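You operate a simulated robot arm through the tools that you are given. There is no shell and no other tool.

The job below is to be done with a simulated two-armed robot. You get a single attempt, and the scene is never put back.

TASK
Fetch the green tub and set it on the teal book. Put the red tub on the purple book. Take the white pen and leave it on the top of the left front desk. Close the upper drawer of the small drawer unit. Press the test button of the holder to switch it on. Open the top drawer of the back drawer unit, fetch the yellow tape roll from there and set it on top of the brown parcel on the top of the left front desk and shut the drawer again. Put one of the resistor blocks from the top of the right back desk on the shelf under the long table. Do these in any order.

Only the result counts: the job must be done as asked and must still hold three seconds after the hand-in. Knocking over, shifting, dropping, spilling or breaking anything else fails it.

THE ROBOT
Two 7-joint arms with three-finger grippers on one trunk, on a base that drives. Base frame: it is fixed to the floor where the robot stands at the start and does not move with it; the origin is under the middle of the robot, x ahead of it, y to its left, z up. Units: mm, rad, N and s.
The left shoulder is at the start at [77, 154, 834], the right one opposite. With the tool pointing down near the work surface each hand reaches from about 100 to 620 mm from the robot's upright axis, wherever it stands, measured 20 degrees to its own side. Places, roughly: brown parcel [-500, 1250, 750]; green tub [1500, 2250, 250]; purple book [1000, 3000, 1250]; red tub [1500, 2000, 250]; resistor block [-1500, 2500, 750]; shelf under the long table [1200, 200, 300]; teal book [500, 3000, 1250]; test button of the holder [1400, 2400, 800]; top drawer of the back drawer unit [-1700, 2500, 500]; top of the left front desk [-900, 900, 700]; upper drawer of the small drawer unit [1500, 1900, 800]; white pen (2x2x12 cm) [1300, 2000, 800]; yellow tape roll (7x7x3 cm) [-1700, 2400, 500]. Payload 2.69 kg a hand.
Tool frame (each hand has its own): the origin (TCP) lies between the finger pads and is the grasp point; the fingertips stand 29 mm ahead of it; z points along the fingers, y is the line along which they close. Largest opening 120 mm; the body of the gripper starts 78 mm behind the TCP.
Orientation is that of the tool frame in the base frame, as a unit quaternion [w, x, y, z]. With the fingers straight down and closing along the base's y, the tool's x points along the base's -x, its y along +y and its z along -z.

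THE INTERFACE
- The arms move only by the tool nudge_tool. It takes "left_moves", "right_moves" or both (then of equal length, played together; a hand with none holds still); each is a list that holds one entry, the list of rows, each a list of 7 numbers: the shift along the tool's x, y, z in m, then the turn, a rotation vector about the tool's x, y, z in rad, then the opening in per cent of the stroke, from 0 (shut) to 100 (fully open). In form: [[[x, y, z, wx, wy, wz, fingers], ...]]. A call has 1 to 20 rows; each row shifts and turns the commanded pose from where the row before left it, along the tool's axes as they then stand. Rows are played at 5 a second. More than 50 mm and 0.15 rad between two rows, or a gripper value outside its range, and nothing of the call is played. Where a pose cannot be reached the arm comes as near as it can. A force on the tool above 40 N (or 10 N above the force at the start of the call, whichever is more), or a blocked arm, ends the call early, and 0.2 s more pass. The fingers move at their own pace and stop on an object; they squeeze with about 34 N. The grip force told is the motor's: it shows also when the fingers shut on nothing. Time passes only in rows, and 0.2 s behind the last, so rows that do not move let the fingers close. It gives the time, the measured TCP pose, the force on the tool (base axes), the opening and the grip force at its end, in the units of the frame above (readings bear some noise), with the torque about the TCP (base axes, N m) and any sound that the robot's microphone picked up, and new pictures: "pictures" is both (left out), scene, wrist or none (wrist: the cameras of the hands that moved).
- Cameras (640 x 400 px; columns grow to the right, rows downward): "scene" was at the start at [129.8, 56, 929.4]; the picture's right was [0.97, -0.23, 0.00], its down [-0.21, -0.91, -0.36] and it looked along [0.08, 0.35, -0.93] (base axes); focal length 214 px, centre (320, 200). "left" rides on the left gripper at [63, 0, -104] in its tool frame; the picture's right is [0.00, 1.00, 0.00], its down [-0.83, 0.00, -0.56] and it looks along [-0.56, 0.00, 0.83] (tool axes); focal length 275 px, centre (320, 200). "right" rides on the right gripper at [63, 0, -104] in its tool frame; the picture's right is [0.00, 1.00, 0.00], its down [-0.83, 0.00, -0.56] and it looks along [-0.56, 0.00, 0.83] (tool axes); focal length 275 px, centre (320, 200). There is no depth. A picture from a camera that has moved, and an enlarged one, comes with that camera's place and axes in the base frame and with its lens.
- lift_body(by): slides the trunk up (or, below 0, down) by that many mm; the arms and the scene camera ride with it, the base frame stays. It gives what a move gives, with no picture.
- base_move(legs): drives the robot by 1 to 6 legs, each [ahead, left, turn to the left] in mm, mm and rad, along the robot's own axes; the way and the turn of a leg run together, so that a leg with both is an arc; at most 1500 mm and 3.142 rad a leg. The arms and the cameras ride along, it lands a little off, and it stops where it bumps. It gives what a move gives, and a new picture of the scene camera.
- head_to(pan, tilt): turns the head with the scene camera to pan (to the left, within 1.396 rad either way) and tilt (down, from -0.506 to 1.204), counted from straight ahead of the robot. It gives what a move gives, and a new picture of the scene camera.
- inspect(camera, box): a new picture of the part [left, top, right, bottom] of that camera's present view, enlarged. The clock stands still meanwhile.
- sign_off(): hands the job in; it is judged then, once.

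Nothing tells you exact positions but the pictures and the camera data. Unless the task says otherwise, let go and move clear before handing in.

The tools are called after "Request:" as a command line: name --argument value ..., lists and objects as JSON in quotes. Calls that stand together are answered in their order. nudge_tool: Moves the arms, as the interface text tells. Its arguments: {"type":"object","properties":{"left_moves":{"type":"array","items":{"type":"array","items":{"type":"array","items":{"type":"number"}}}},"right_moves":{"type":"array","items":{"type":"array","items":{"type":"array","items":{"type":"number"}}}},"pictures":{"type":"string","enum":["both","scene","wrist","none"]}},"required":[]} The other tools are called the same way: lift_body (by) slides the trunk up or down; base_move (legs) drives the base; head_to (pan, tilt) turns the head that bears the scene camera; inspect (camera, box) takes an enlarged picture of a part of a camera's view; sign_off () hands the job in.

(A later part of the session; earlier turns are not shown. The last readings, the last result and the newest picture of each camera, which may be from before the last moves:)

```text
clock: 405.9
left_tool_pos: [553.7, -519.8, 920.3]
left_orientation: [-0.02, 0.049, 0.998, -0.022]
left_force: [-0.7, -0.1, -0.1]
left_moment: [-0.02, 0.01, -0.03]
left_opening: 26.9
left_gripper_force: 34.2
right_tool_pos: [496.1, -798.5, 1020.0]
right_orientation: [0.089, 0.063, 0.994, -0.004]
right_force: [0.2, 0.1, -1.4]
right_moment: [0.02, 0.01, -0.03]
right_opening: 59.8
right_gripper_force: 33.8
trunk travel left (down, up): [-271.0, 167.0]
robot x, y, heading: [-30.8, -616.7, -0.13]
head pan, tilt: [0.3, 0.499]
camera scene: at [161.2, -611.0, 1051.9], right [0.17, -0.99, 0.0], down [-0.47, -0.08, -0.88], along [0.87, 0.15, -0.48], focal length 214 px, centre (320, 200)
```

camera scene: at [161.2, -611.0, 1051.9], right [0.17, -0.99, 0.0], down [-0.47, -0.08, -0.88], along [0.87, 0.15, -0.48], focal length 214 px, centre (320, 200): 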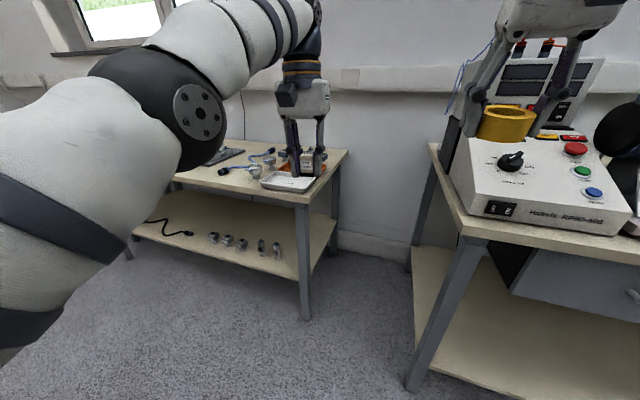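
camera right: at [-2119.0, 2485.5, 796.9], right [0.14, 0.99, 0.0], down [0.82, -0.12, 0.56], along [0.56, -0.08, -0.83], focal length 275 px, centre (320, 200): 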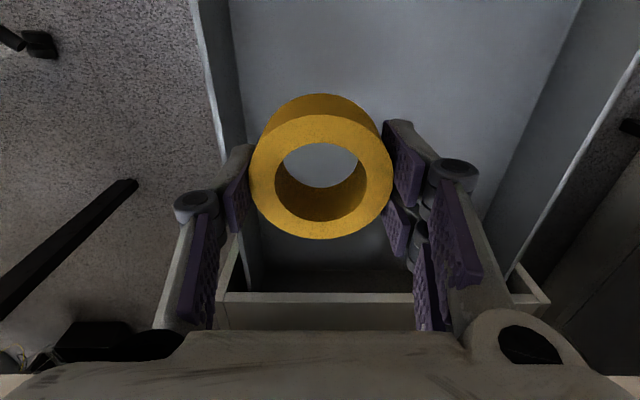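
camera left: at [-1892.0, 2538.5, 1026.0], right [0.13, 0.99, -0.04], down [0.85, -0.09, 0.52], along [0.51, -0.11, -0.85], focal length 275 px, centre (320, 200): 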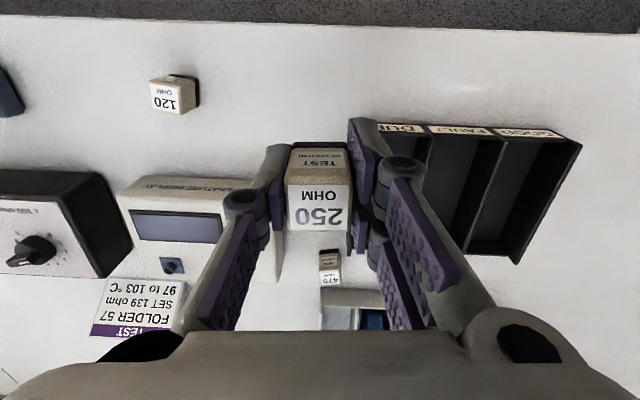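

I'm facing the long table; its undershelf holds a cable, some blocks and two cylinders. I'll slide left to in front of the shelf and look for a free spot.

Request:
base_move --legs '[[0, 0, -0.024], [0, 800, 0]]'

Request:
head_to --pan 0.1 --tilt 0.6

Request:
inspect --camera "scene" --box '[200, 200, 440, 350]'

```text
clock: 412.8
left_tool_pos: [671.5, 259.2, 920.3]
left_orientation: [-0.019, 0.055, 0.998, -0.022]
left_force: [0.2, -0.6, -0.6]
left_moment: [0.03, 0.02, -0.05]
left_opening: 27.1
left_gripper_force: 34.6
right_tool_pos: [610.7, -18.2, 1020.0]
right_orientation: [0.089, 0.07, 0.994, -0.005]
right_force: [-0.2, 0.0, -1.1]
right_moment: [0.0, 0.01, 0.0]
right_opening: 59.6
right_gripper_force: 34.2
trunk travel left (down, up): [-271.0, 167.0]
robot x, y, heading: [94.4, 169.5, -0.141]
head pan, tilt: [0.3, 0.499]
camera scene: at [278.0, 172.8, 1051.8], right [0.16, -0.99, 0.0], down [-0.47, -0.08, -0.88], along [0.87, 0.14, -0.48], focal length 214 px, centre (320, 200)
```

scene: 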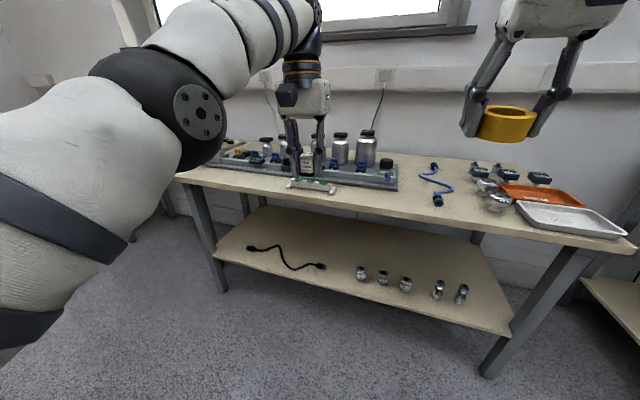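

```text
clock: 413.5
left_tool_pos: [672.0, 258.5, 920.6]
left_orientation: [-0.019, 0.056, 0.998, -0.022]
left_force: [0.0, 0.0, 0.1]
left_moment: [0.02, -0.01, 0.0]
left_opening: 27.4
left_gripper_force: 33.9
right_tool_pos: [610.6, -18.3, 1019.6]
right_orientation: [0.088, 0.07, 0.994, -0.004]
right_force: [0.0, -0.5, -1.0]
right_moment: [0.01, 0.01, -0.01]
right_opening: 59.5
right_gripper_force: 33.8
trunk travel left (down, up): [-271.0, 167.0]
robot x, y, heading: [87.5, 171.4, -0.142]
head pan, tilt: [0.099, 0.6]
camera scene: at [276.4, 154.7, 1042.8], right [-0.04, -1.0, 0.0], down [-0.56, 0.02, -0.83], along [0.82, -0.03, -0.56], focal length 214 px, centre (320, 200)
```

scene: 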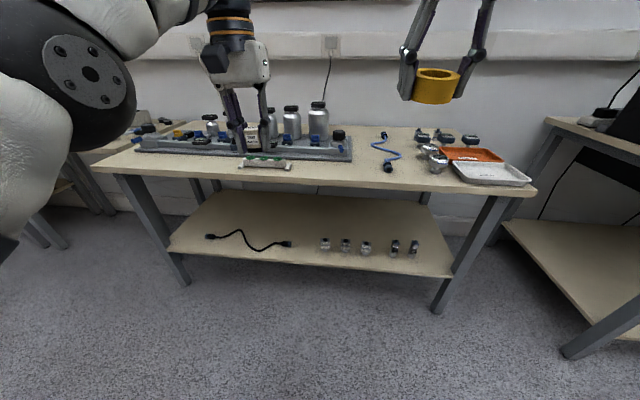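

```text
2.67 times, centred on (320, 275) of scene
camera zoom: at [276.4, 154.7, 1042.8], right [-0.04, -1.0, 0.0], down [-0.56, 0.02, -0.83], along [0.82, -0.03, -0.56], focal length 572 px, centre (320, 0)
```

zoom: 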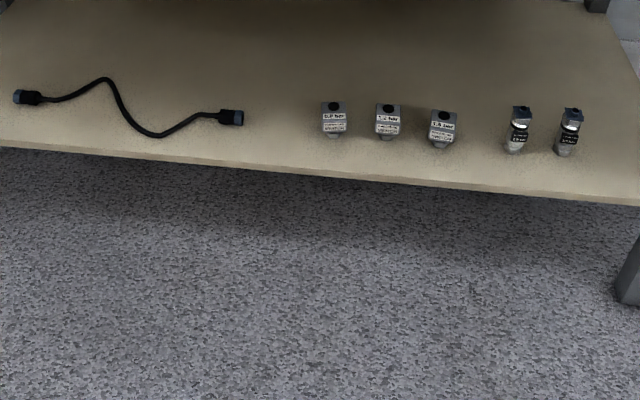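

There's a free gap of about 125 mm between the cable plug and the first sensor, near (973, 195). I'll lower the trunk here, in front of the table.

Request:
base_move --legs '[[0, -13, -0.011]]'

Request:
lift_body --by -130

Request:
lift_body --by -100

Request:
head_to --pan 0.1 --tilt 0.5

```text
clock: 414.3
left_tool_pos: [670.5, 239.1, 919.9]
left_orientation: [-0.02, 0.06, 0.998, -0.021]
left_force: [-0.4, 0.0, -1.7]
left_moment: [0.03, -0.01, -0.02]
left_opening: 27.2
left_gripper_force: 33.7
right_tool_pos: [607.0, -37.6, 1019.9]
right_orientation: [0.089, 0.075, 0.993, -0.005]
right_force: [-0.6, -0.4, -1.2]
right_moment: [0.02, -0.02, 0.0]
right_opening: 59.8
right_gripper_force: 33.6
trunk travel left (down, up): [-271.0, 167.0]
robot x, y, heading: [88.1, 161.4, -0.156]
head pan, tilt: [0.099, 0.6]
camera scene: at [274.3, 139.6, 1042.8], right [-0.05, -1.0, 0.0], down [-0.56, 0.03, -0.83], along [0.82, -0.04, -0.56], focal length 214 px, centre (320, 200)
```

scene: 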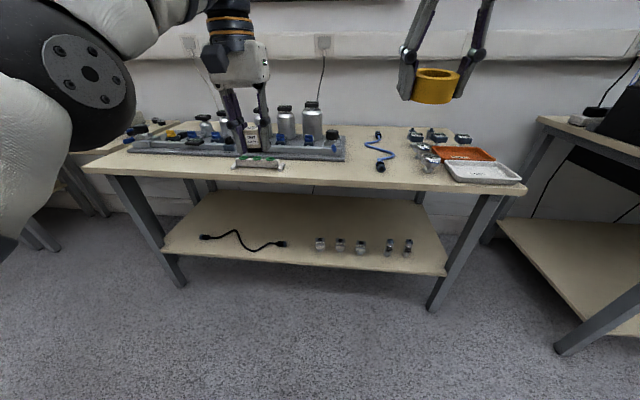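

```text
clock: 415.9
left_tool_pos: [671.5, 239.7, 790.7]
left_orientation: [-0.02, 0.06, 0.998, -0.021]
left_force: [0.1, 0.7, -0.1]
left_moment: [0.03, 0.0, -0.01]
left_opening: 27.1
left_gripper_force: 34.0
right_tool_pos: [644.3, -41.7, 822.1]
right_orientation: [0.02, 0.077, 0.997, 0.0]
right_force: [0.2, 0.6, -0.6]
right_moment: [0.01, -0.01, -0.01]
right_opening: 59.6
right_gripper_force: 34.0
trunk travel left (down, up): [-141.0, 297.0]
robot x, y, heading: [88.0, 153.6, -0.154]
head pan, tilt: [0.099, 0.6]
```

```text
clock: 417.2
left_tool_pos: [671.0, 239.9, 691.1]
left_orientation: [-0.02, 0.06, 0.998, -0.022]
left_force: [-0.4, -0.6, -0.7]
left_moment: [0.0, -0.02, 0.03]
left_opening: 27.1
left_gripper_force: 34.1
right_tool_pos: [677.2, -47.9, 664.7]
right_orientation: [-0.032, 0.076, 0.997, 0.003]
right_force: [0.1, -0.9, -0.6]
right_moment: [-0.02, 0.01, -0.02]
right_opening: 59.8
right_gripper_force: 33.7
trunk travel left (down, up): [-41.0, 397.0]
robot x, y, heading: [86.4, 159.5, -0.152]
head pan, tilt: [0.099, 0.6]
```

```text
clock: 417.9
left_tool_pos: [670.1, 239.3, 690.4]
left_orientation: [-0.02, 0.06, 0.998, -0.022]
left_force: [-0.1, -0.2, -1.0]
left_moment: [0.01, -0.04, -0.02]
left_opening: 27.3
left_gripper_force: 34.2
right_tool_pos: [677.2, -47.9, 663.7]
right_orientation: [-0.032, 0.076, 0.997, 0.004]
right_force: [-0.2, 0.0, -0.2]
right_moment: [0.03, -0.02, 0.0]
right_opening: 59.5
right_gripper_force: 34.2
trunk travel left (down, up): [-41.0, 397.0]
robot x, y, heading: [88.7, 158.7, -0.153]
head pan, tilt: [0.099, 0.499]
camera scene: at [352.2, 128.3, 802.4], right [-0.05, -1.0, 0.0], down [-0.48, 0.03, -0.88], along [0.88, -0.05, -0.48], focal length 214 px, centre (320, 200)
```

scene: 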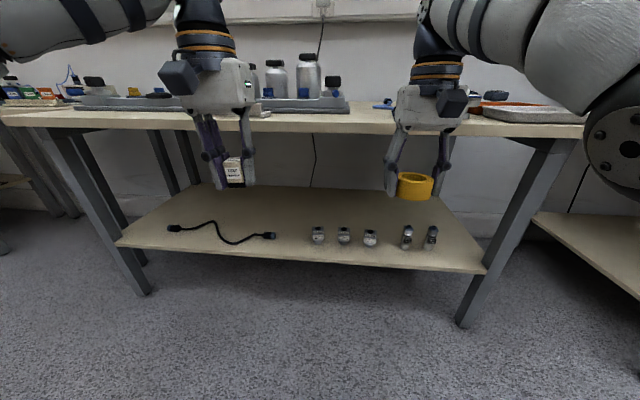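

The left hand is ready. I'll extend and pitch it forward, with the block ending up nearly horizontal, down to z≈400 in front of the shelf.

Request:
nudge_tool --left_moves '[[[-0.0158, 0, 0.0314, 0, -0.14, 0, 0], [-0.0112, 0, 0.0333, 0, -0.14, 0, 0], [-0.0065, 0, 0.0345, 0, -0.14, 0, 0], [-0.0016, 0, 0.0351, 0, -0.14, 0, 0], [0.0033, 0, 0.035, 0, -0.14, 0, 0], [0.0082, 0, 0.0342, 0, -0.14, 0, 0], [0.0128, 0, 0.0327, 0, -0.14, 0, 0], [0.0173, 0, 0.0306, 0, -0.14, 0, 0], [0.0214, 0, 0.0279, 0, -0.14, 0, 0]]]'

```text
clock: 419.9
left_tool_pos: [788.8, 201.6, 400.8]
left_orientation: [0.536, 0.031, 0.843, -0.038]
left_force: [-0.2, 1.0, -1.6]
left_moment: [-0.01, -0.04, -0.05]
left_opening: 27.1
left_gripper_force: 33.7
left hand out of reach, approached as far as the arm can: row 9
right_tool_pos: [677.0, -46.7, 664.2]
right_orientation: [-0.033, 0.076, 0.997, 0.005]
right_force: [0.6, -0.2, -0.3]
right_moment: [-0.01, 0.01, 0.01]
right_opening: 59.8
right_gripper_force: 33.6
trunk travel left (down, up): [-41.0, 397.0]
robot x, y, heading: [88.3, 160.9, -0.157]
head pan, tilt: [0.099, 0.499]
camera scene: at [352.2, 128.1, 802.4], right [-0.05, -1.0, 0.0], down [-0.48, 0.03, -0.88], along [0.88, -0.05, -0.48], focal length 214 px, centre (320, 200)
camera left: at [667.0, 212.5, 387.0], right [0.1, 1.0, -0.03], down [-0.15, 0.04, 0.99], along [0.98, -0.09, 0.15], focal length 275 px, centre (320, 200)
```

scene: 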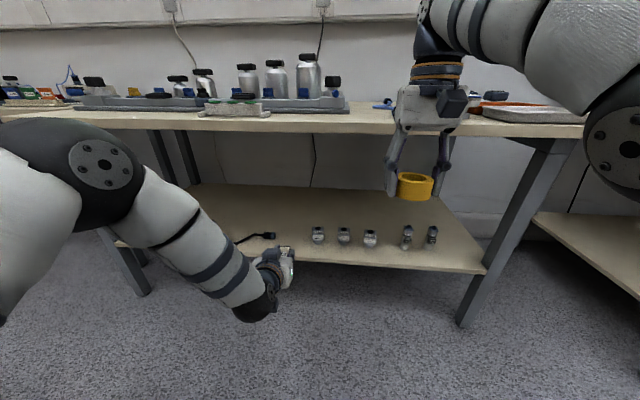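
left: 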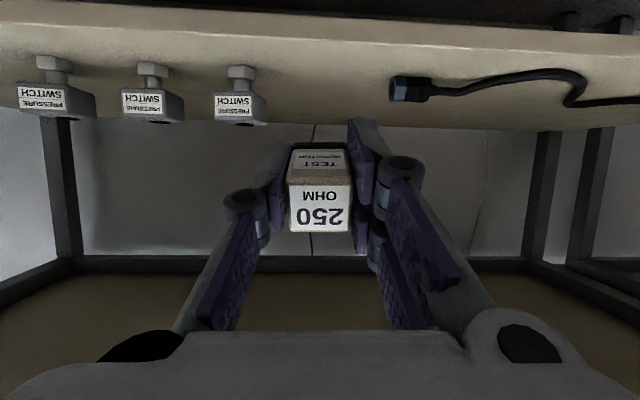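

The gap lies straight ahead. The right hand must stay clear of the table edge, so I'll pull it back a little, then move the base left 19 mm and forward 120 mm.

Request:
nudge_tool --right_moves '[[[0.025, 0, 0, 0, 0, 0, 0], [0.025, 0, 0, 0, 0, 0, 0]]]' --pictures "none"

Request:
base_move --legs '[[0, 19, 0], [120, 0, 0]]'

Request:
inspect --camera "left" --box '[0, 0, 640, 400]'

```text
clock: 420.5
left_tool_pos: [788.1, 201.2, 400.2]
left_orientation: [0.536, 0.03, 0.843, -0.038]
left_force: [0.2, 0.7, -0.6]
left_moment: [0.0, 0.0, -0.01]
left_opening: 27.0
left_gripper_force: 33.6
right_tool_pos: [677.1, -47.6, 663.2]
right_orientation: [-0.033, 0.076, 0.997, 0.004]
right_force: [1.1, -0.7, -1.1]
right_moment: [-0.02, 0.02, 0.01]
right_opening: 59.7
right_gripper_force: 34.3
right hand out of reach, approached as far as the arm can: row 1, 2
trunk travel left (down, up): [-41.0, 397.0]
robot x, y, heading: [87.8, 157.9, -0.154]
head pan, tilt: [0.099, 0.499]
```

```text
clock: 422.3
left_tool_pos: [907.9, 201.5, 400.4]
left_orientation: [0.536, 0.032, 0.843, -0.039]
left_force: [-1.3, 0.1, -0.8]
left_moment: [0.01, 0.0, 0.01]
left_opening: 27.0
left_gripper_force: 33.0
right_tool_pos: [794.8, -46.8, 663.4]
right_orientation: [-0.04, 0.075, 0.996, 0.004]
right_force: [-0.7, -0.2, -0.7]
right_moment: [0.04, 0.03, 0.03]
right_opening: 59.9
right_gripper_force: 34.1
trunk travel left (down, up): [-41.0, 397.0]
robot x, y, heading: [210.3, 161.5, -0.15]
head pan, tilt: [0.099, 0.499]
stopped in leg 2: the force on the tool passed its limit at 52 N (the readings are from after the stop); the commanded pose is now the measured one
camera scene: at [473.2, 128.9, 802.4], right [-0.05, -1.0, 0.0], down [-0.48, 0.03, -0.88], along [0.88, -0.05, -0.48], focal length 214 px, centre (320, 200)
```

scene: 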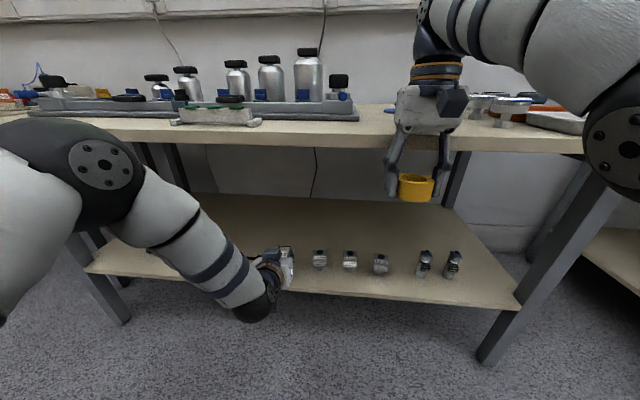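

```text
1.00 times, centred on (320, 200) of left (not enlarged: the box is as wide or as high as the picture)
camera zoom: at [787.5, 212.5, 386.8], right [0.1, 1.0, -0.03], down [-0.15, 0.04, 0.99], along [0.98, -0.09, 0.15], focal length 275 px, centre (320, 200)
```

zoom: 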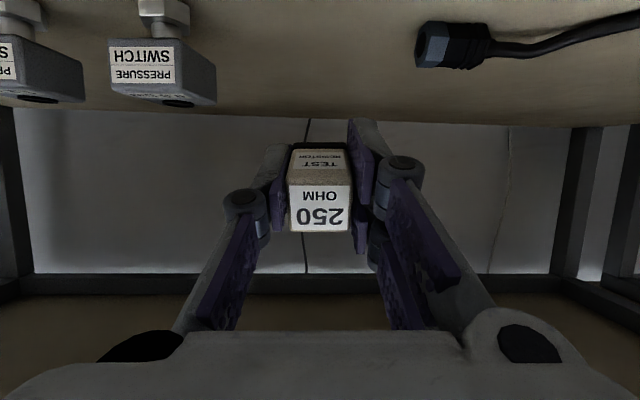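

My right hand touched the table edge, so I'll back off 20 mm and extend the left arm instead: forward 62 mm and then down.

Request:
base_move --legs '[[-20, 0, 0]]'

Request:
nudge_tool --left_moves '[[[-0.0135, -0.0019, 0.029, 0, 0, 0, 0], [-0.0135, -0.0019, 0.029, 0, 0, 0, 0], [0.0181, 0.0006, 0.0085, 0, 0, 0, 0], [0.0181, 0.0006, 0.0085, 0, 0, 0, 0], [0, 0, 0, 0, 0, 0, 0]]]'

Request:
inspect --camera "scene" --box '[200, 200, 440, 350]'

```text
clock: 423.1
left_tool_pos: [888.0, 206.0, 400.7]
left_orientation: [0.536, 0.03, 0.843, -0.038]
left_force: [-0.1, 0.1, -0.7]
left_moment: [0.01, 0.01, 0.01]
left_opening: 27.1
left_gripper_force: 34.2
right_tool_pos: [776.5, -44.4, 662.5]
right_orientation: [-0.04, 0.075, 0.996, 0.005]
right_force: [-0.8, -0.3, -1.6]
right_moment: [0.01, -0.01, 0.02]
right_opening: 59.6
right_gripper_force: 34.5
trunk travel left (down, up): [-41.0, 397.0]
robot x, y, heading: [188.4, 161.6, -0.156]
head pan, tilt: [0.099, 0.499]
camera scene: at [453.4, 131.9, 802.4], right [-0.05, -1.0, 0.0], down [-0.48, 0.03, -0.88], along [0.88, -0.05, -0.48], focal length 214 px, centre (320, 200)
```

scene: 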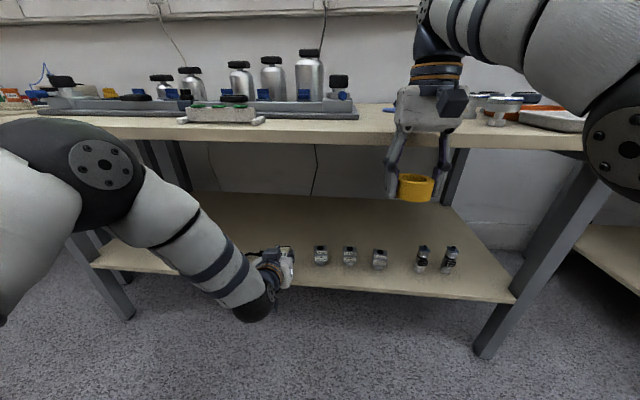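

```text
clock: 424.3
left_tool_pos: [951.0, 194.7, 361.4]
left_orientation: [0.536, 0.031, 0.843, -0.039]
left_force: [-0.4, -0.2, -1.2]
left_moment: [0.02, -0.02, -0.01]
left_opening: 27.2
left_gripper_force: 34.3
right_tool_pos: [775.3, -43.5, 663.7]
right_orientation: [-0.04, 0.074, 0.996, 0.005]
right_force: [-0.1, 0.0, -1.1]
right_moment: [0.0, 0.01, -0.01]
right_opening: 59.4
right_gripper_force: 33.5
trunk travel left (down, up): [-41.0, 397.0]
robot x, y, heading: [189.1, 164.8, -0.153]
head pan, tilt: [0.099, 0.499]
camera scene: at [453.4, 131.9, 802.4], right [-0.05, -1.0, 0.0], down [-0.48, 0.03, -0.88], along [0.88, -0.05, -0.48], focal length 214 px, centre (320, 200)
camera left: at [830.7, 205.2, 347.7], right [0.09, 1.0, -0.03], down [-0.15, 0.04, 0.99], along [0.98, -0.09, 0.15], focal length 275 px, centre (320, 200)
```

scene: 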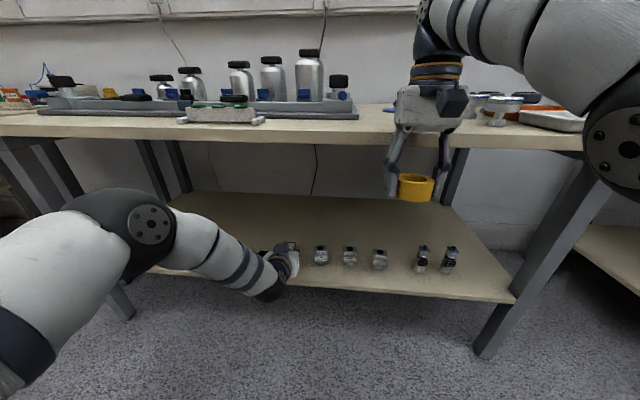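
left: 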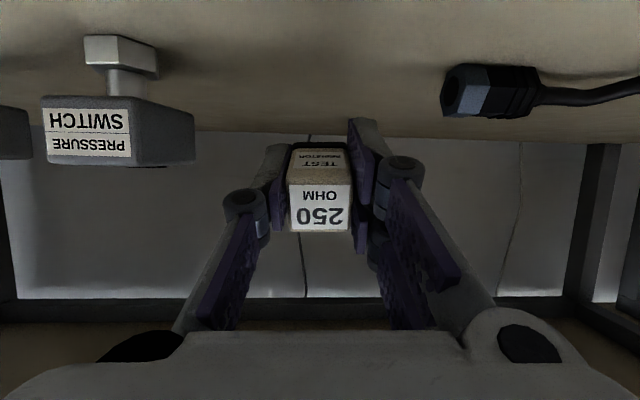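

```text
2.67 times, centred on (320, 275) of scene
camera zoom: at [453.4, 131.9, 802.4], right [-0.05, -1.0, 0.0], down [-0.48, 0.03, -0.88], along [0.88, -0.05, -0.48], focal length 572 px, centre (320, 0)
```

zoom: 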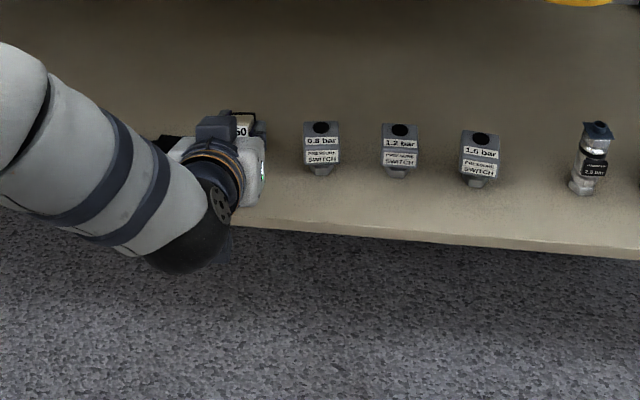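

The block is positioned between the plug and the first switch. I'll lower gently until it touches the shelf.

Request:
nudge_tool --left_moves '[[[0.0136, 0.0005, 0.0063, 0, 0, 0, 0], [0.0063, 0.0002, 0.003, 0, 0, 0, 0], [0.0036, 0.0001, 0.0017, 0, 0, 0, 0], [0.0027, 0.0001, 0.0013, 0, 0, 0, 0]]]'

```text
clock: 425.3
left_tool_pos: [951.8, 194.1, 332.7]
left_orientation: [0.537, 0.03, 0.842, -0.038]
left_force: [-1.9, -1.1, 6.1]
left_moment: [0.13, -0.06, 0.02]
left_opening: 27.0
left_gripper_force: 34.3
right_tool_pos: [773.9, -42.5, 662.6]
right_orientation: [-0.04, 0.074, 0.996, 0.005]
right_force: [0.0, -0.5, -0.2]
right_moment: [0.03, -0.01, 0.0]
right_opening: 59.5
right_gripper_force: 33.9
trunk travel left (down, up): [-41.0, 397.0]
robot x, y, heading: [187.8, 165.8, -0.152]
head pan, tilt: [0.099, 0.499]
camera scene: at [452.9, 131.9, 802.6], right [-0.05, -1.0, 0.0], down [-0.48, 0.03, -0.88], along [0.88, -0.05, -0.48], focal length 214 px, centre (320, 200)
camera left: at [831.3, 205.5, 318.5], right [0.1, 1.0, -0.03], down [-0.15, 0.04, 0.99], along [0.98, -0.09, 0.16], focal length 275 px, centre (320, 200)
```

scene: 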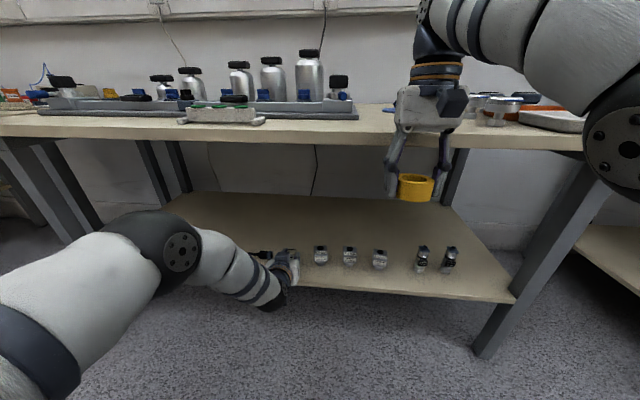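
left: 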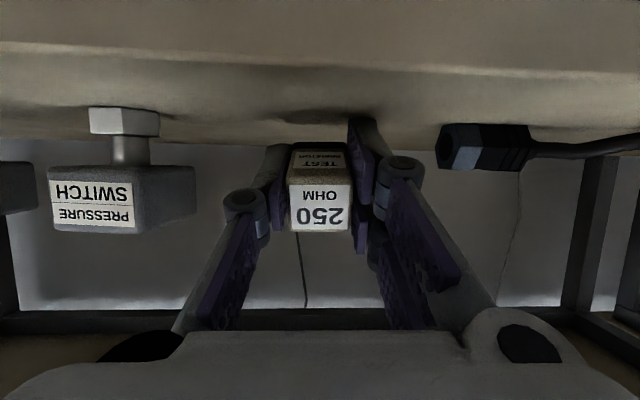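

The block touches the shelf. I'll release it slowly.

Request:
nudge_tool --left_moves '[[[0, 0, 0, 0, 0, 0, 24], [0, 0, 0, 0, 0, 0, 28], [0, 0, 0, 0, 0, 0, 36], [0, 0, 0, 0, 0, 0, 42], [0, 0, 0, 0, 0, 0, 42]]]' --pictures "wrist"

```text
clock: 426.5
left_tool_pos: [951.8, 194.2, 331.8]
left_orientation: [0.536, 0.031, 0.843, -0.039]
left_force: [2.9, -2.4, 6.4]
left_moment: [0.1, -0.2, -0.1]
left_opening: 51.5
left_gripper_force: 0.1
right_tool_pos: [774.4, -42.4, 662.4]
right_orientation: [-0.039, 0.074, 0.996, 0.004]
right_force: [0.1, -0.9, -1.9]
right_moment: [-0.02, 0.02, 0.0]
right_opening: 59.7
right_gripper_force: 34.4
trunk travel left (down, up): [-41.0, 397.0]
robot x, y, heading: [189.2, 161.7, -0.152]
head pan, tilt: [0.099, 0.499]
camera left: at [830.8, 205.7, 317.8], right [0.1, 1.0, -0.03], down [-0.15, 0.04, 0.99], along [0.98, -0.09, 0.15], focal length 275 px, centre (320, 200)
```

left: 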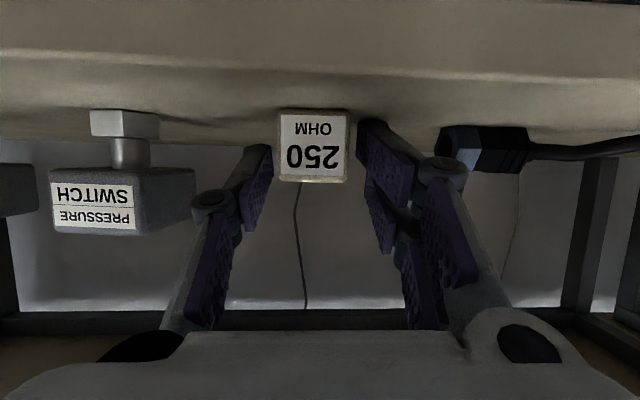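

The block lies stably on the shelf. I'll raise the hand off it and back out.

Request:
nudge_tool --left_moves '[[[-0.0181, -0.0006, -0.0085, 0, 0, 0, 42], [-0.0181, -0.0006, -0.0085, 0, 0, 0, 42], [-0.0181, -0.0006, -0.0085, 0, 0, 0, 42], [0, 0, 0, 0, 0, 0, 42]]]'

Request:
base_move --legs '[[-300, 0, 0]]'

Request:
inspect --camera "scene" --box '[200, 160, 440, 310]'

```text
clock: 427.5
left_tool_pos: [951.0, 194.7, 390.6]
left_orientation: [0.535, 0.031, 0.843, -0.039]
left_force: [-0.7, 0.2, -0.1]
left_moment: [0.01, 0.0, 0.0]
left_opening: 50.3
left_gripper_force: 0.1
right_tool_pos: [774.4, -43.9, 663.0]
right_orientation: [-0.04, 0.074, 0.996, 0.006]
right_force: [-0.2, 0.5, -0.9]
right_moment: [0.03, -0.03, 0.0]
right_opening: 59.4
right_gripper_force: 33.9
trunk travel left (down, up): [-41.0, 397.0]
robot x, y, heading: [191.7, 163.2, -0.155]
head pan, tilt: [0.099, 0.499]
camera scene: at [453.4, 131.9, 802.4], right [-0.05, -1.0, 0.0], down [-0.48, 0.03, -0.88], along [0.88, -0.05, -0.48], focal length 214 px, centre (320, 200)
camera left: at [830.9, 205.7, 377.1], right [0.1, 1.0, -0.03], down [-0.15, 0.04, 0.99], along [0.98, -0.09, 0.15], focal length 275 px, centre (320, 200)
```

scene: 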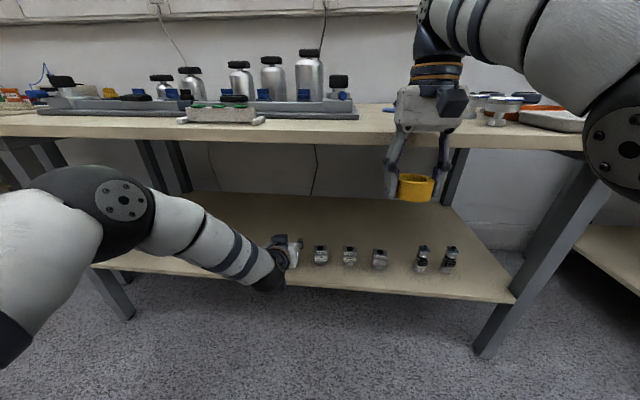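
left: 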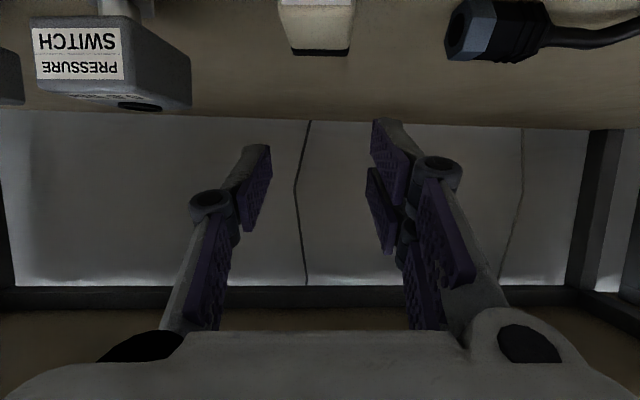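

```text
clock: 429.5
left_tool_pos: [662.8, 240.7, 390.0]
left_orientation: [0.536, 0.03, 0.843, -0.037]
left_force: [0.4, 0.4, 0.3]
left_moment: [-0.01, -0.02, -0.03]
left_opening: 50.2
left_gripper_force: 0.0
right_tool_pos: [485.9, 1.6, 663.6]
right_orientation: [-0.04, 0.072, 0.997, 0.005]
right_force: [0.2, 0.3, -0.5]
right_moment: [0.01, 0.01, -0.01]
right_opening: 59.7
right_gripper_force: 34.0
trunk travel left (down, up): [-41.0, 397.0]
robot x, y, heading: [-103.3, 210.8, -0.149]
head pan, tilt: [0.099, 0.499]
camera scene: at [164.0, 177.1, 802.4], right [-0.05, -1.0, 0.0], down [-0.48, 0.03, -0.88], along [0.88, -0.05, -0.48], focal length 214 px, centre (320, 200)
```

scene: 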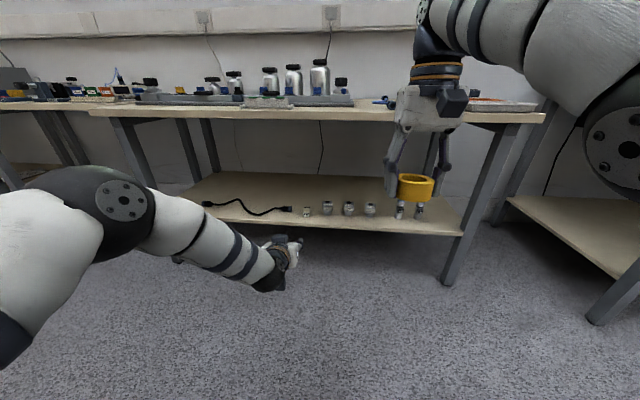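

```text
2.67 times, centred on (320, 235) of scene
camera zoom: at [164.0, 177.1, 802.4], right [-0.05, -1.0, 0.0], down [-0.48, 0.03, -0.88], along [0.88, -0.05, -0.48], focal length 572 px, centre (320, 107)
```

zoom: 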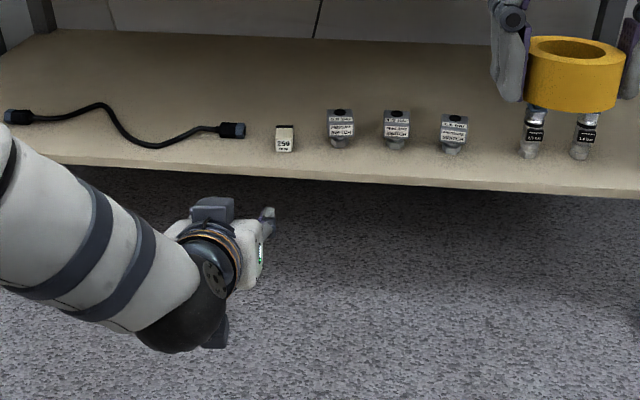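

The resistor block is in place on the shelf. I'll fold the left arm, raise the trunk and turn to look toward the parcel and chair.

Request:
nudge_tool --left_moves '[[[-0.0139, 0, -0.0259, 0, 0.15, 0, 0], [-0.0099, 0, -0.0277, 0, 0.15, 0, 0], [-0.0057, 0, -0.0289, 0, 0.15, 0, 0], [-0.0013, 0, -0.0294, 0, 0.15, 0, 0], [0.0031, 0, -0.0293, 0, 0.15, 0, 0], [0.0075, 0, -0.0285, 0, 0.15, 0, 0], [0.0116, 0, -0.027, 0, 0.15, 0, 0], [0.0156, 0, -0.025, 0, 0.1, 0, 0]]]' --pictures "none"

Request:
lift_body --by 230

Request:
base_move --legs '[[200, 0, 0], [0, 0, 1.57]]'

Request:
head_to --pan 0.5 --tilt 0.4

```text
clock: 431.3
left_tool_pos: [522.7, 261.3, 580.0]
left_orientation: [-0.009, 0.047, 0.999, -0.017]
left_force: [-0.6, 0.3, 0.2]
left_moment: [0.0, -0.01, -0.02]
left_opening: 0.0
left_gripper_force: 28.0
right_tool_pos: [485.3, 1.6, 662.9]
right_orientation: [-0.039, 0.074, 0.997, 0.005]
right_force: [0.7, -1.2, -0.1]
right_moment: [-0.03, 0.01, 0.01]
right_opening: 59.3
right_gripper_force: 33.5
trunk travel left (down, up): [-41.0, 397.0]
robot x, y, heading: [-100.9, 205.4, -0.15]
head pan, tilt: [0.099, 0.499]
```

```text
clock: 433.7
left_tool_pos: [521.1, 259.1, 815.1]
left_orientation: [-0.001, 0.046, 0.999, -0.017]
left_force: [0.0, 0.0, 0.1]
left_moment: [-0.01, -0.01, 0.03]
left_opening: 0.0
left_gripper_force: 29.0
right_tool_pos: [414.2, 13.2, 1021.8]
right_orientation: [0.084, 0.072, 0.994, -0.005]
right_force: [-0.1, -1.7, -0.9]
right_moment: [0.0, 0.05, -0.02]
right_opening: 59.7
right_gripper_force: 34.2
trunk travel left (down, up): [-271.0, 167.0]
robot x, y, heading: [-99.0, 206.9, -0.154]
head pan, tilt: [0.099, 0.499]
```

```text
clock: 439.1
left_tool_pos: [66.6, 800.4, 815.9]
left_orientation: [0.01, -0.663, 0.748, -0.013]
left_force: [1.4, -0.1, 0.7]
left_moment: [-0.02, 0.01, 0.0]
left_opening: 0.0
left_gripper_force: 28.5
right_tool_pos: [308.8, 684.7, 1022.6]
right_orientation: [0.064, -0.639, 0.765, 0.055]
right_force: [0.3, -0.2, 0.0]
right_moment: [-0.01, 0.01, -0.01]
right_opening: 59.6
right_gripper_force: 34.4
trunk travel left (down, up): [-271.0, 167.0]
robot x, y, heading: [96.5, 173.0, 1.392]
head pan, tilt: [0.099, 0.499]
camera scene: at [125.0, 367.2, 1051.8], right [1.0, -0.08, 0.0], down [-0.04, -0.48, -0.88], along [0.07, 0.87, -0.48], focal length 214 px, centre (320, 200)
```

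scene: 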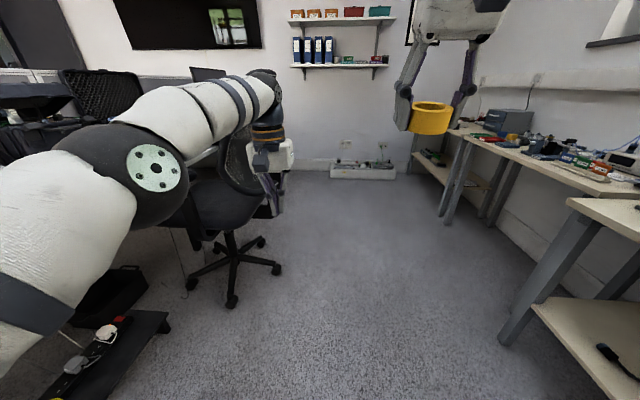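

```text
clock: 440.0
left_tool_pos: [66.6, 800.1, 816.0]
left_orientation: [0.011, -0.663, 0.749, -0.014]
left_force: [-1.0, -0.1, -0.2]
left_moment: [-0.03, 0.0, 0.02]
left_opening: 0.0
left_gripper_force: 28.7
right_tool_pos: [309.2, 686.2, 1021.2]
right_orientation: [0.064, -0.639, 0.764, 0.055]
right_force: [-0.3, 0.2, -0.5]
right_moment: [0.0, 0.02, -0.02]
right_opening: 59.6
right_gripper_force: 33.9
trunk travel left (down, up): [-271.0, 167.0]
robot x, y, heading: [97.4, 173.8, 1.387]
head pan, tilt: [0.499, 0.4]
camera scene: at [88.7, 364.6, 1061.0], right [0.95, 0.31, 0.0], down [0.12, -0.37, -0.92], along [-0.29, 0.88, -0.39], focal length 214 px, centre (320, 200)
```

scene: 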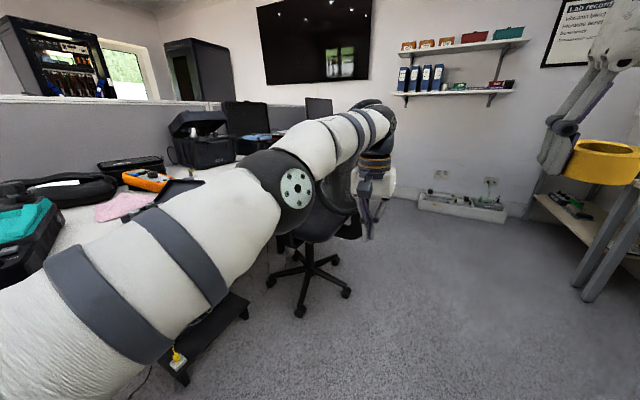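

I'll turn to face the desk here, then slide right toward the chair and look at the parcel.

Request:
base_move --legs '[[0, 0, 1.6], [0, -450, 0]]'

Request:
head_to --pan -0.3 --tilt 0.4

```text
clock: 447.8
left_tool_pos: [-458.5, 554.2, 816.5]
left_orientation: [-0.016, 0.999, -0.042, 0.002]
left_force: [0.1, -0.7, 0.0]
left_moment: [0.02, 0.0, 0.02]
left_opening: 0.0
left_gripper_force: 28.4
right_tool_pos: [-353.5, 801.9, 1021.5]
right_orientation: [-0.005, 0.994, -0.068, -0.085]
right_force: [0.1, -0.1, -0.7]
right_moment: [0.0, -0.04, -0.02]
right_opening: 59.8
right_gripper_force: 33.9
trunk travel left (down, up): [-271.0, 167.0]
robot x, y, heading: [161.4, 612.7, 2.998]
head pan, tilt: [0.499, 0.4]
camera scene: at [-24.0, 596.4, 1061.0], right [-0.35, 0.94, 0.0], down [0.36, 0.14, -0.92], along [-0.86, -0.32, -0.39], focal length 214 px, centre (320, 200)
```

scene: 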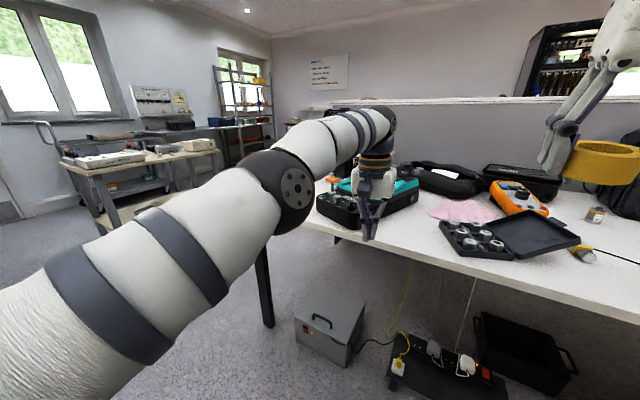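

```text
clock: 448.9
left_tool_pos: [-458.7, 554.7, 815.5]
left_orientation: [-0.017, 0.999, -0.042, 0.002]
left_force: [-0.3, 0.9, -0.8]
left_moment: [0.02, 0.03, 0.03]
left_opening: 0.1
left_gripper_force: 28.9
right_tool_pos: [-353.6, 800.9, 1022.0]
right_orientation: [-0.005, 0.994, -0.068, -0.084]
right_force: [-0.2, 1.2, 0.2]
right_moment: [0.02, -0.01, -0.02]
right_opening: 59.9
right_gripper_force: 33.9
trunk travel left (down, up): [-271.0, 167.0]
robot x, y, heading: [164.4, 611.8, 2.996]
head pan, tilt: [-0.3, 0.4]
camera scene: at [-20.9, 668.2, 1061.0], right [0.43, 0.9, 0.0], down [0.35, -0.17, -0.92], along [-0.83, 0.4, -0.39], focal length 214 px, centre (320, 200)
```

scene: 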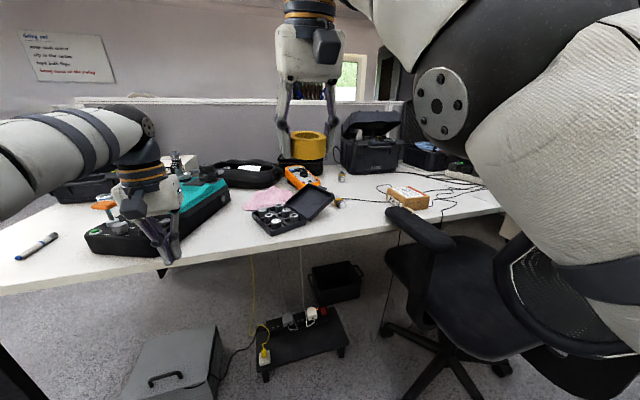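

The small brown parcel is visible on the desk next to the chair's armrest. I'll zoom in.

Request:
inspect --camera "scene" --box '[340, 150, 480, 260]'

```text
3.64 times, centred on (410, 205) of scene
camera zoom: at [-20.9, 668.2, 1061.0], right [0.43, 0.9, 0.0], down [0.35, -0.17, -0.92], along [-0.83, 0.4, -0.39], focal length 780 px, centre (-7, 182)
```

zoom: 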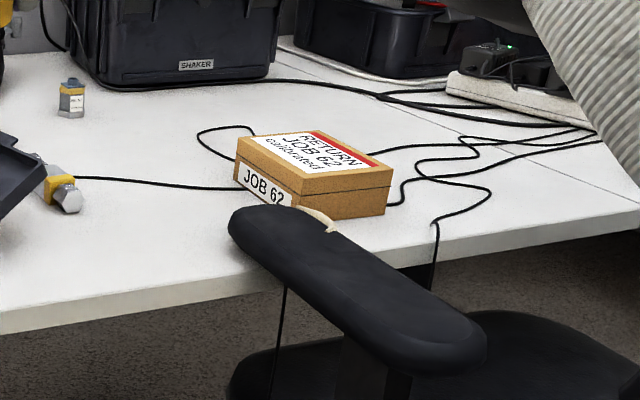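

The parcel's top (about 105 × 118 mm, z≈780) is centred near (-547, 1275), behind the chair's armrest. I'll raise the trunk so both hands clear everything, then approach the desk left of the chair.

Request:
lift_body --by 140

Request:
base_move --legs '[[0, -50, -0.008], [330, 0, 0]]'

Request:
head_to --pan -0.5 --tilt 0.6

```text
clock: 450.6
left_tool_pos: [-420.0, 547.4, 1128.8]
left_orientation: [-0.032, 0.987, -0.044, -0.148]
left_force: [0.2, 0.3, -0.2]
left_moment: [0.01, -0.01, -0.01]
left_opening: 0.2
left_gripper_force: 28.5
right_tool_pos: [-257.2, 788.4, 1305.7]
right_orientation: [-0.016, 0.97, -0.068, -0.232]
right_force: [-0.1, 0.3, -0.6]
right_moment: [0.02, -0.05, 0.01]
right_opening: 59.8
right_gripper_force: 34.4
trunk travel left (down, up): [-411.0, 27.0]
robot x, y, heading: [163.6, 613.3, 2.998]
head pan, tilt: [-0.3, 0.4]
```

```text
clock: 453.4
left_tool_pos: [-735.4, 655.1, 1130.1]
left_orientation: [-0.033, 0.987, -0.05, -0.149]
left_force: [-0.4, -0.9, 0.4]
left_moment: [0.04, -0.04, 0.0]
left_opening: 0.0
left_gripper_force: 28.8
right_tool_pos: [-571.3, 893.2, 1306.7]
right_orientation: [-0.017, 0.969, -0.073, -0.233]
right_force: [-0.8, 0.5, -0.4]
right_moment: [-0.02, -0.04, -0.04]
right_opening: 59.8
right_gripper_force: 33.5
trunk travel left (down, up): [-411.0, 27.0]
robot x, y, heading: [-154.1, 714.3, 2.986]
head pan, tilt: [-0.3, 0.4]
camera scene: at [-272.1, 760.0, 1216.9], right [0.44, 0.9, 0.0], down [0.35, -0.17, -0.92], along [-0.83, 0.4, -0.39], focal length 214 px, centre (320, 200)
```

scene: 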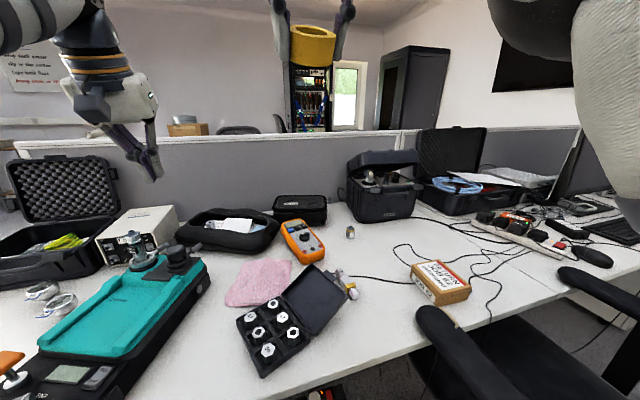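

```text
clock: 454.2
left_tool_pos: [-735.5, 654.9, 1128.8]
left_orientation: [-0.032, 0.987, -0.049, -0.149]
left_force: [-1.0, -0.1, 0.0]
left_moment: [-0.03, 0.01, -0.02]
left_opening: 0.1
left_gripper_force: 28.7
right_tool_pos: [-569.2, 893.6, 1305.8]
right_orientation: [-0.018, 0.969, -0.073, -0.234]
right_force: [0.0, 0.0, -1.4]
right_moment: [0.01, 0.02, 0.0]
right_opening: 59.8
right_gripper_force: 33.8
trunk travel left (down, up): [-411.0, 27.0]
robot x, y, heading: [-151.9, 709.3, 2.984]
head pan, tilt: [-0.499, 0.6]
camera scene: at [-258.6, 773.0, 1198.8], right [0.61, 0.79, 0.0], down [0.45, -0.34, -0.83], along [-0.66, 0.5, -0.56], focal length 214 px, centre (320, 200)
```

scene: 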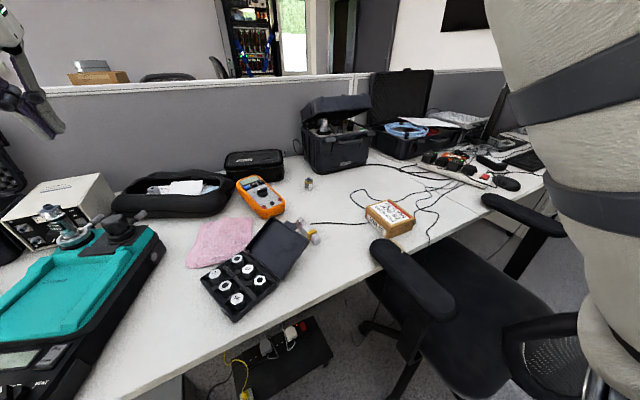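

From here the parcel is at about (-543, 1265). I'll move 130 mm closer and turn right so the parcel is within the right hand's reach.

Request:
base_move --legs '[[130, 0, 0], [0, 0, -0.7]]'

Request:
head_to --pan -0.1 --tilt 0.7

```text
clock: 457.3
left_tool_pos: [-764.8, 1061.3, 1130.0]
left_orientation: [-0.082, 0.911, -0.384, -0.128]
left_force: [0.3, -0.4, -0.2]
left_moment: [-0.01, -0.01, 0.05]
left_opening: 0.0
left_gripper_force: 28.3
right_tool_pos: [-484.6, 1138.8, 1305.9]
right_orientation: [-0.096, 0.887, -0.399, -0.214]
right_force: [-0.2, -0.9, -0.1]
right_moment: [0.04, -0.02, 0.0]
right_opening: 59.9
right_gripper_force: 33.7
trunk travel left (down, up): [-411.0, 27.0]
robot x, y, heading: [-284.5, 729.9, 2.292]
head pan, tilt: [-0.499, 0.6]
camera scene: at [-323.5, 846.1, 1198.7], right [0.98, 0.22, 0.0], down [0.12, -0.55, -0.83], along [-0.18, 0.81, -0.56], focal length 214 px, centre (320, 200)
```

scene: 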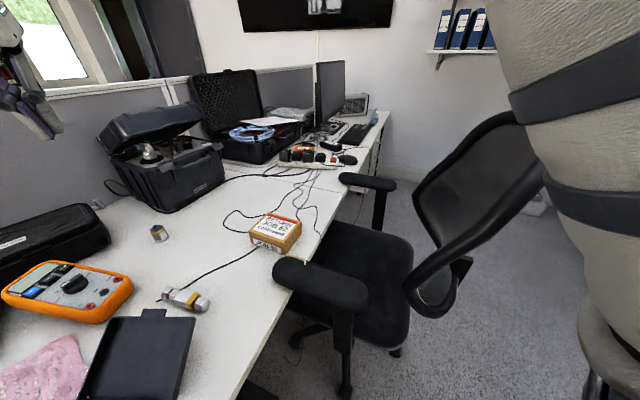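

```text
clock: 458.2
left_tool_pos: [-763.1, 1062.2, 1131.4]
left_orientation: [-0.081, 0.911, -0.383, -0.129]
left_force: [0.0, -0.7, 0.1]
left_moment: [-0.03, 0.01, 0.03]
left_opening: 0.0
left_gripper_force: 28.9
right_tool_pos: [-484.7, 1137.6, 1306.9]
right_orientation: [-0.095, 0.887, -0.399, -0.213]
right_force: [-0.2, -0.2, -0.4]
right_moment: [-0.01, 0.01, -0.02]
right_opening: 59.9
right_gripper_force: 34.4
trunk travel left (down, up): [-411.0, 27.0]
robot x, y, heading: [-280.8, 731.4, 2.293]
head pan, tilt: [-0.099, 0.7]
camera scene: at [-353.5, 829.2, 1190.2], right [0.81, 0.58, 0.0], down [0.37, -0.52, -0.77], along [-0.44, 0.62, -0.64], focal length 214 px, centre (320, 200)
```

scene: 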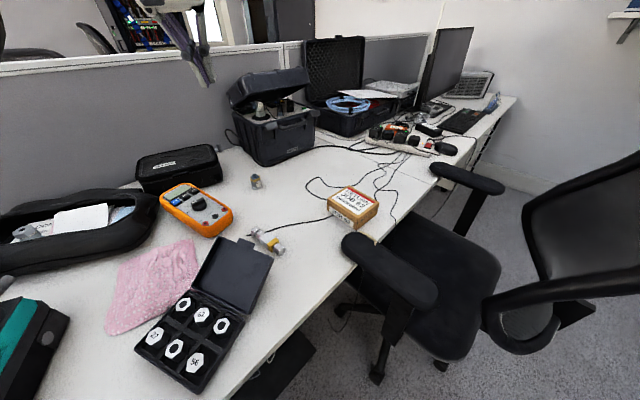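

The parcel is now about 574 mm ahead and 154 mm right. I'll bring the right hand forward, level and down to z≈1000 above the parcel.

Request:
nudge_tool --right_moves '[[[0.0027, -0.0048, 0.0414, 0, 0.06, 0, 0], [0.0002, -0.0048, 0.0415, 0, 0.06, 0, 0], [-0.0023, -0.0048, 0.0415, 0, 0.06, 0, 0], [-0.0048, -0.0048, 0.0413, 0, 0.06, 0, 0], [-0.0072, -0.0048, 0.0409, 0, 0.06, 0, 0], [-0.0097, -0.0048, 0.0404, 0, 0.06, 0, 0], [-0.0121, -0.0048, 0.0397, 0, 0.06, 0, 0], [-0.0144, -0.0048, 0.0389, 0, 0.06, 0, 0]]]'

```text
clock: 460.0
left_tool_pos: [-764.4, 1062.1, 1129.3]
left_orientation: [-0.081, 0.911, -0.383, -0.128]
left_force: [-0.1, -0.3, -0.4]
left_moment: [-0.03, -0.01, 0.02]
left_opening: 0.0
left_gripper_force: 28.2
right_tool_pos: [-521.5, 1252.1, 1008.9]
right_orientation: [0.002, 0.912, -0.411, 0.004]
right_force: [0.1, -0.1, 0.0]
right_moment: [0.01, -0.05, 0.01]
right_opening: 59.5
right_gripper_force: 33.8
right hand out of reach, approached as far as the arm can: row 1, 2, 4, 6, 7, 8
trunk travel left (down, up): [-411.0, 27.0]
robot x, y, heading: [-280.8, 731.2, 2.286]
head pan, tilt: [-0.099, 0.7]
camera scene: at [-353.8, 830.0, 1189.8], right [0.81, 0.58, 0.0], down [0.37, -0.53, -0.76], along [-0.44, 0.62, -0.64], focal length 214 px, centre (320, 200)
camera right: at [-479.8, 1207.4, 1114.2], right [-0.75, -0.67, 0.0], down [-0.56, 0.62, 0.55], along [-0.37, 0.41, -0.84], focal length 275 px, centre (320, 200)
```

scene: 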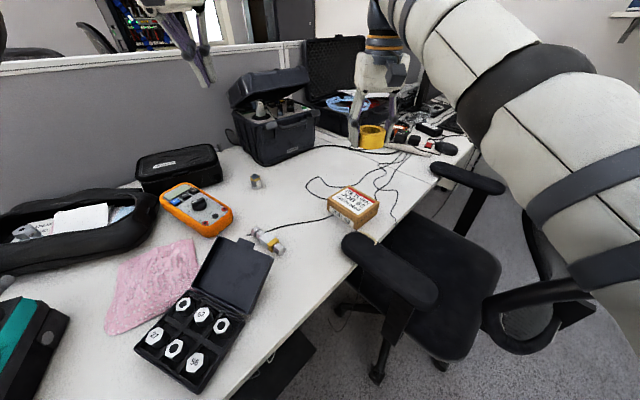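
right: 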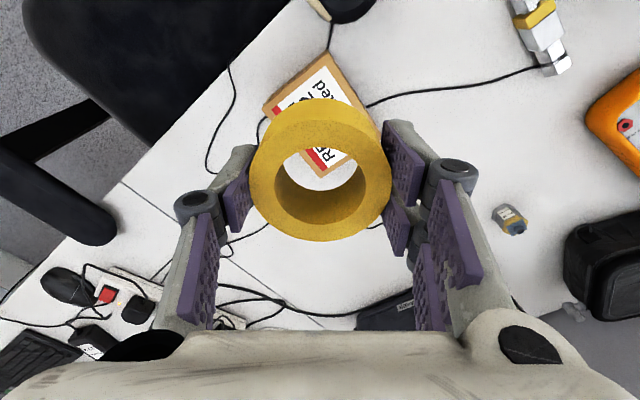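

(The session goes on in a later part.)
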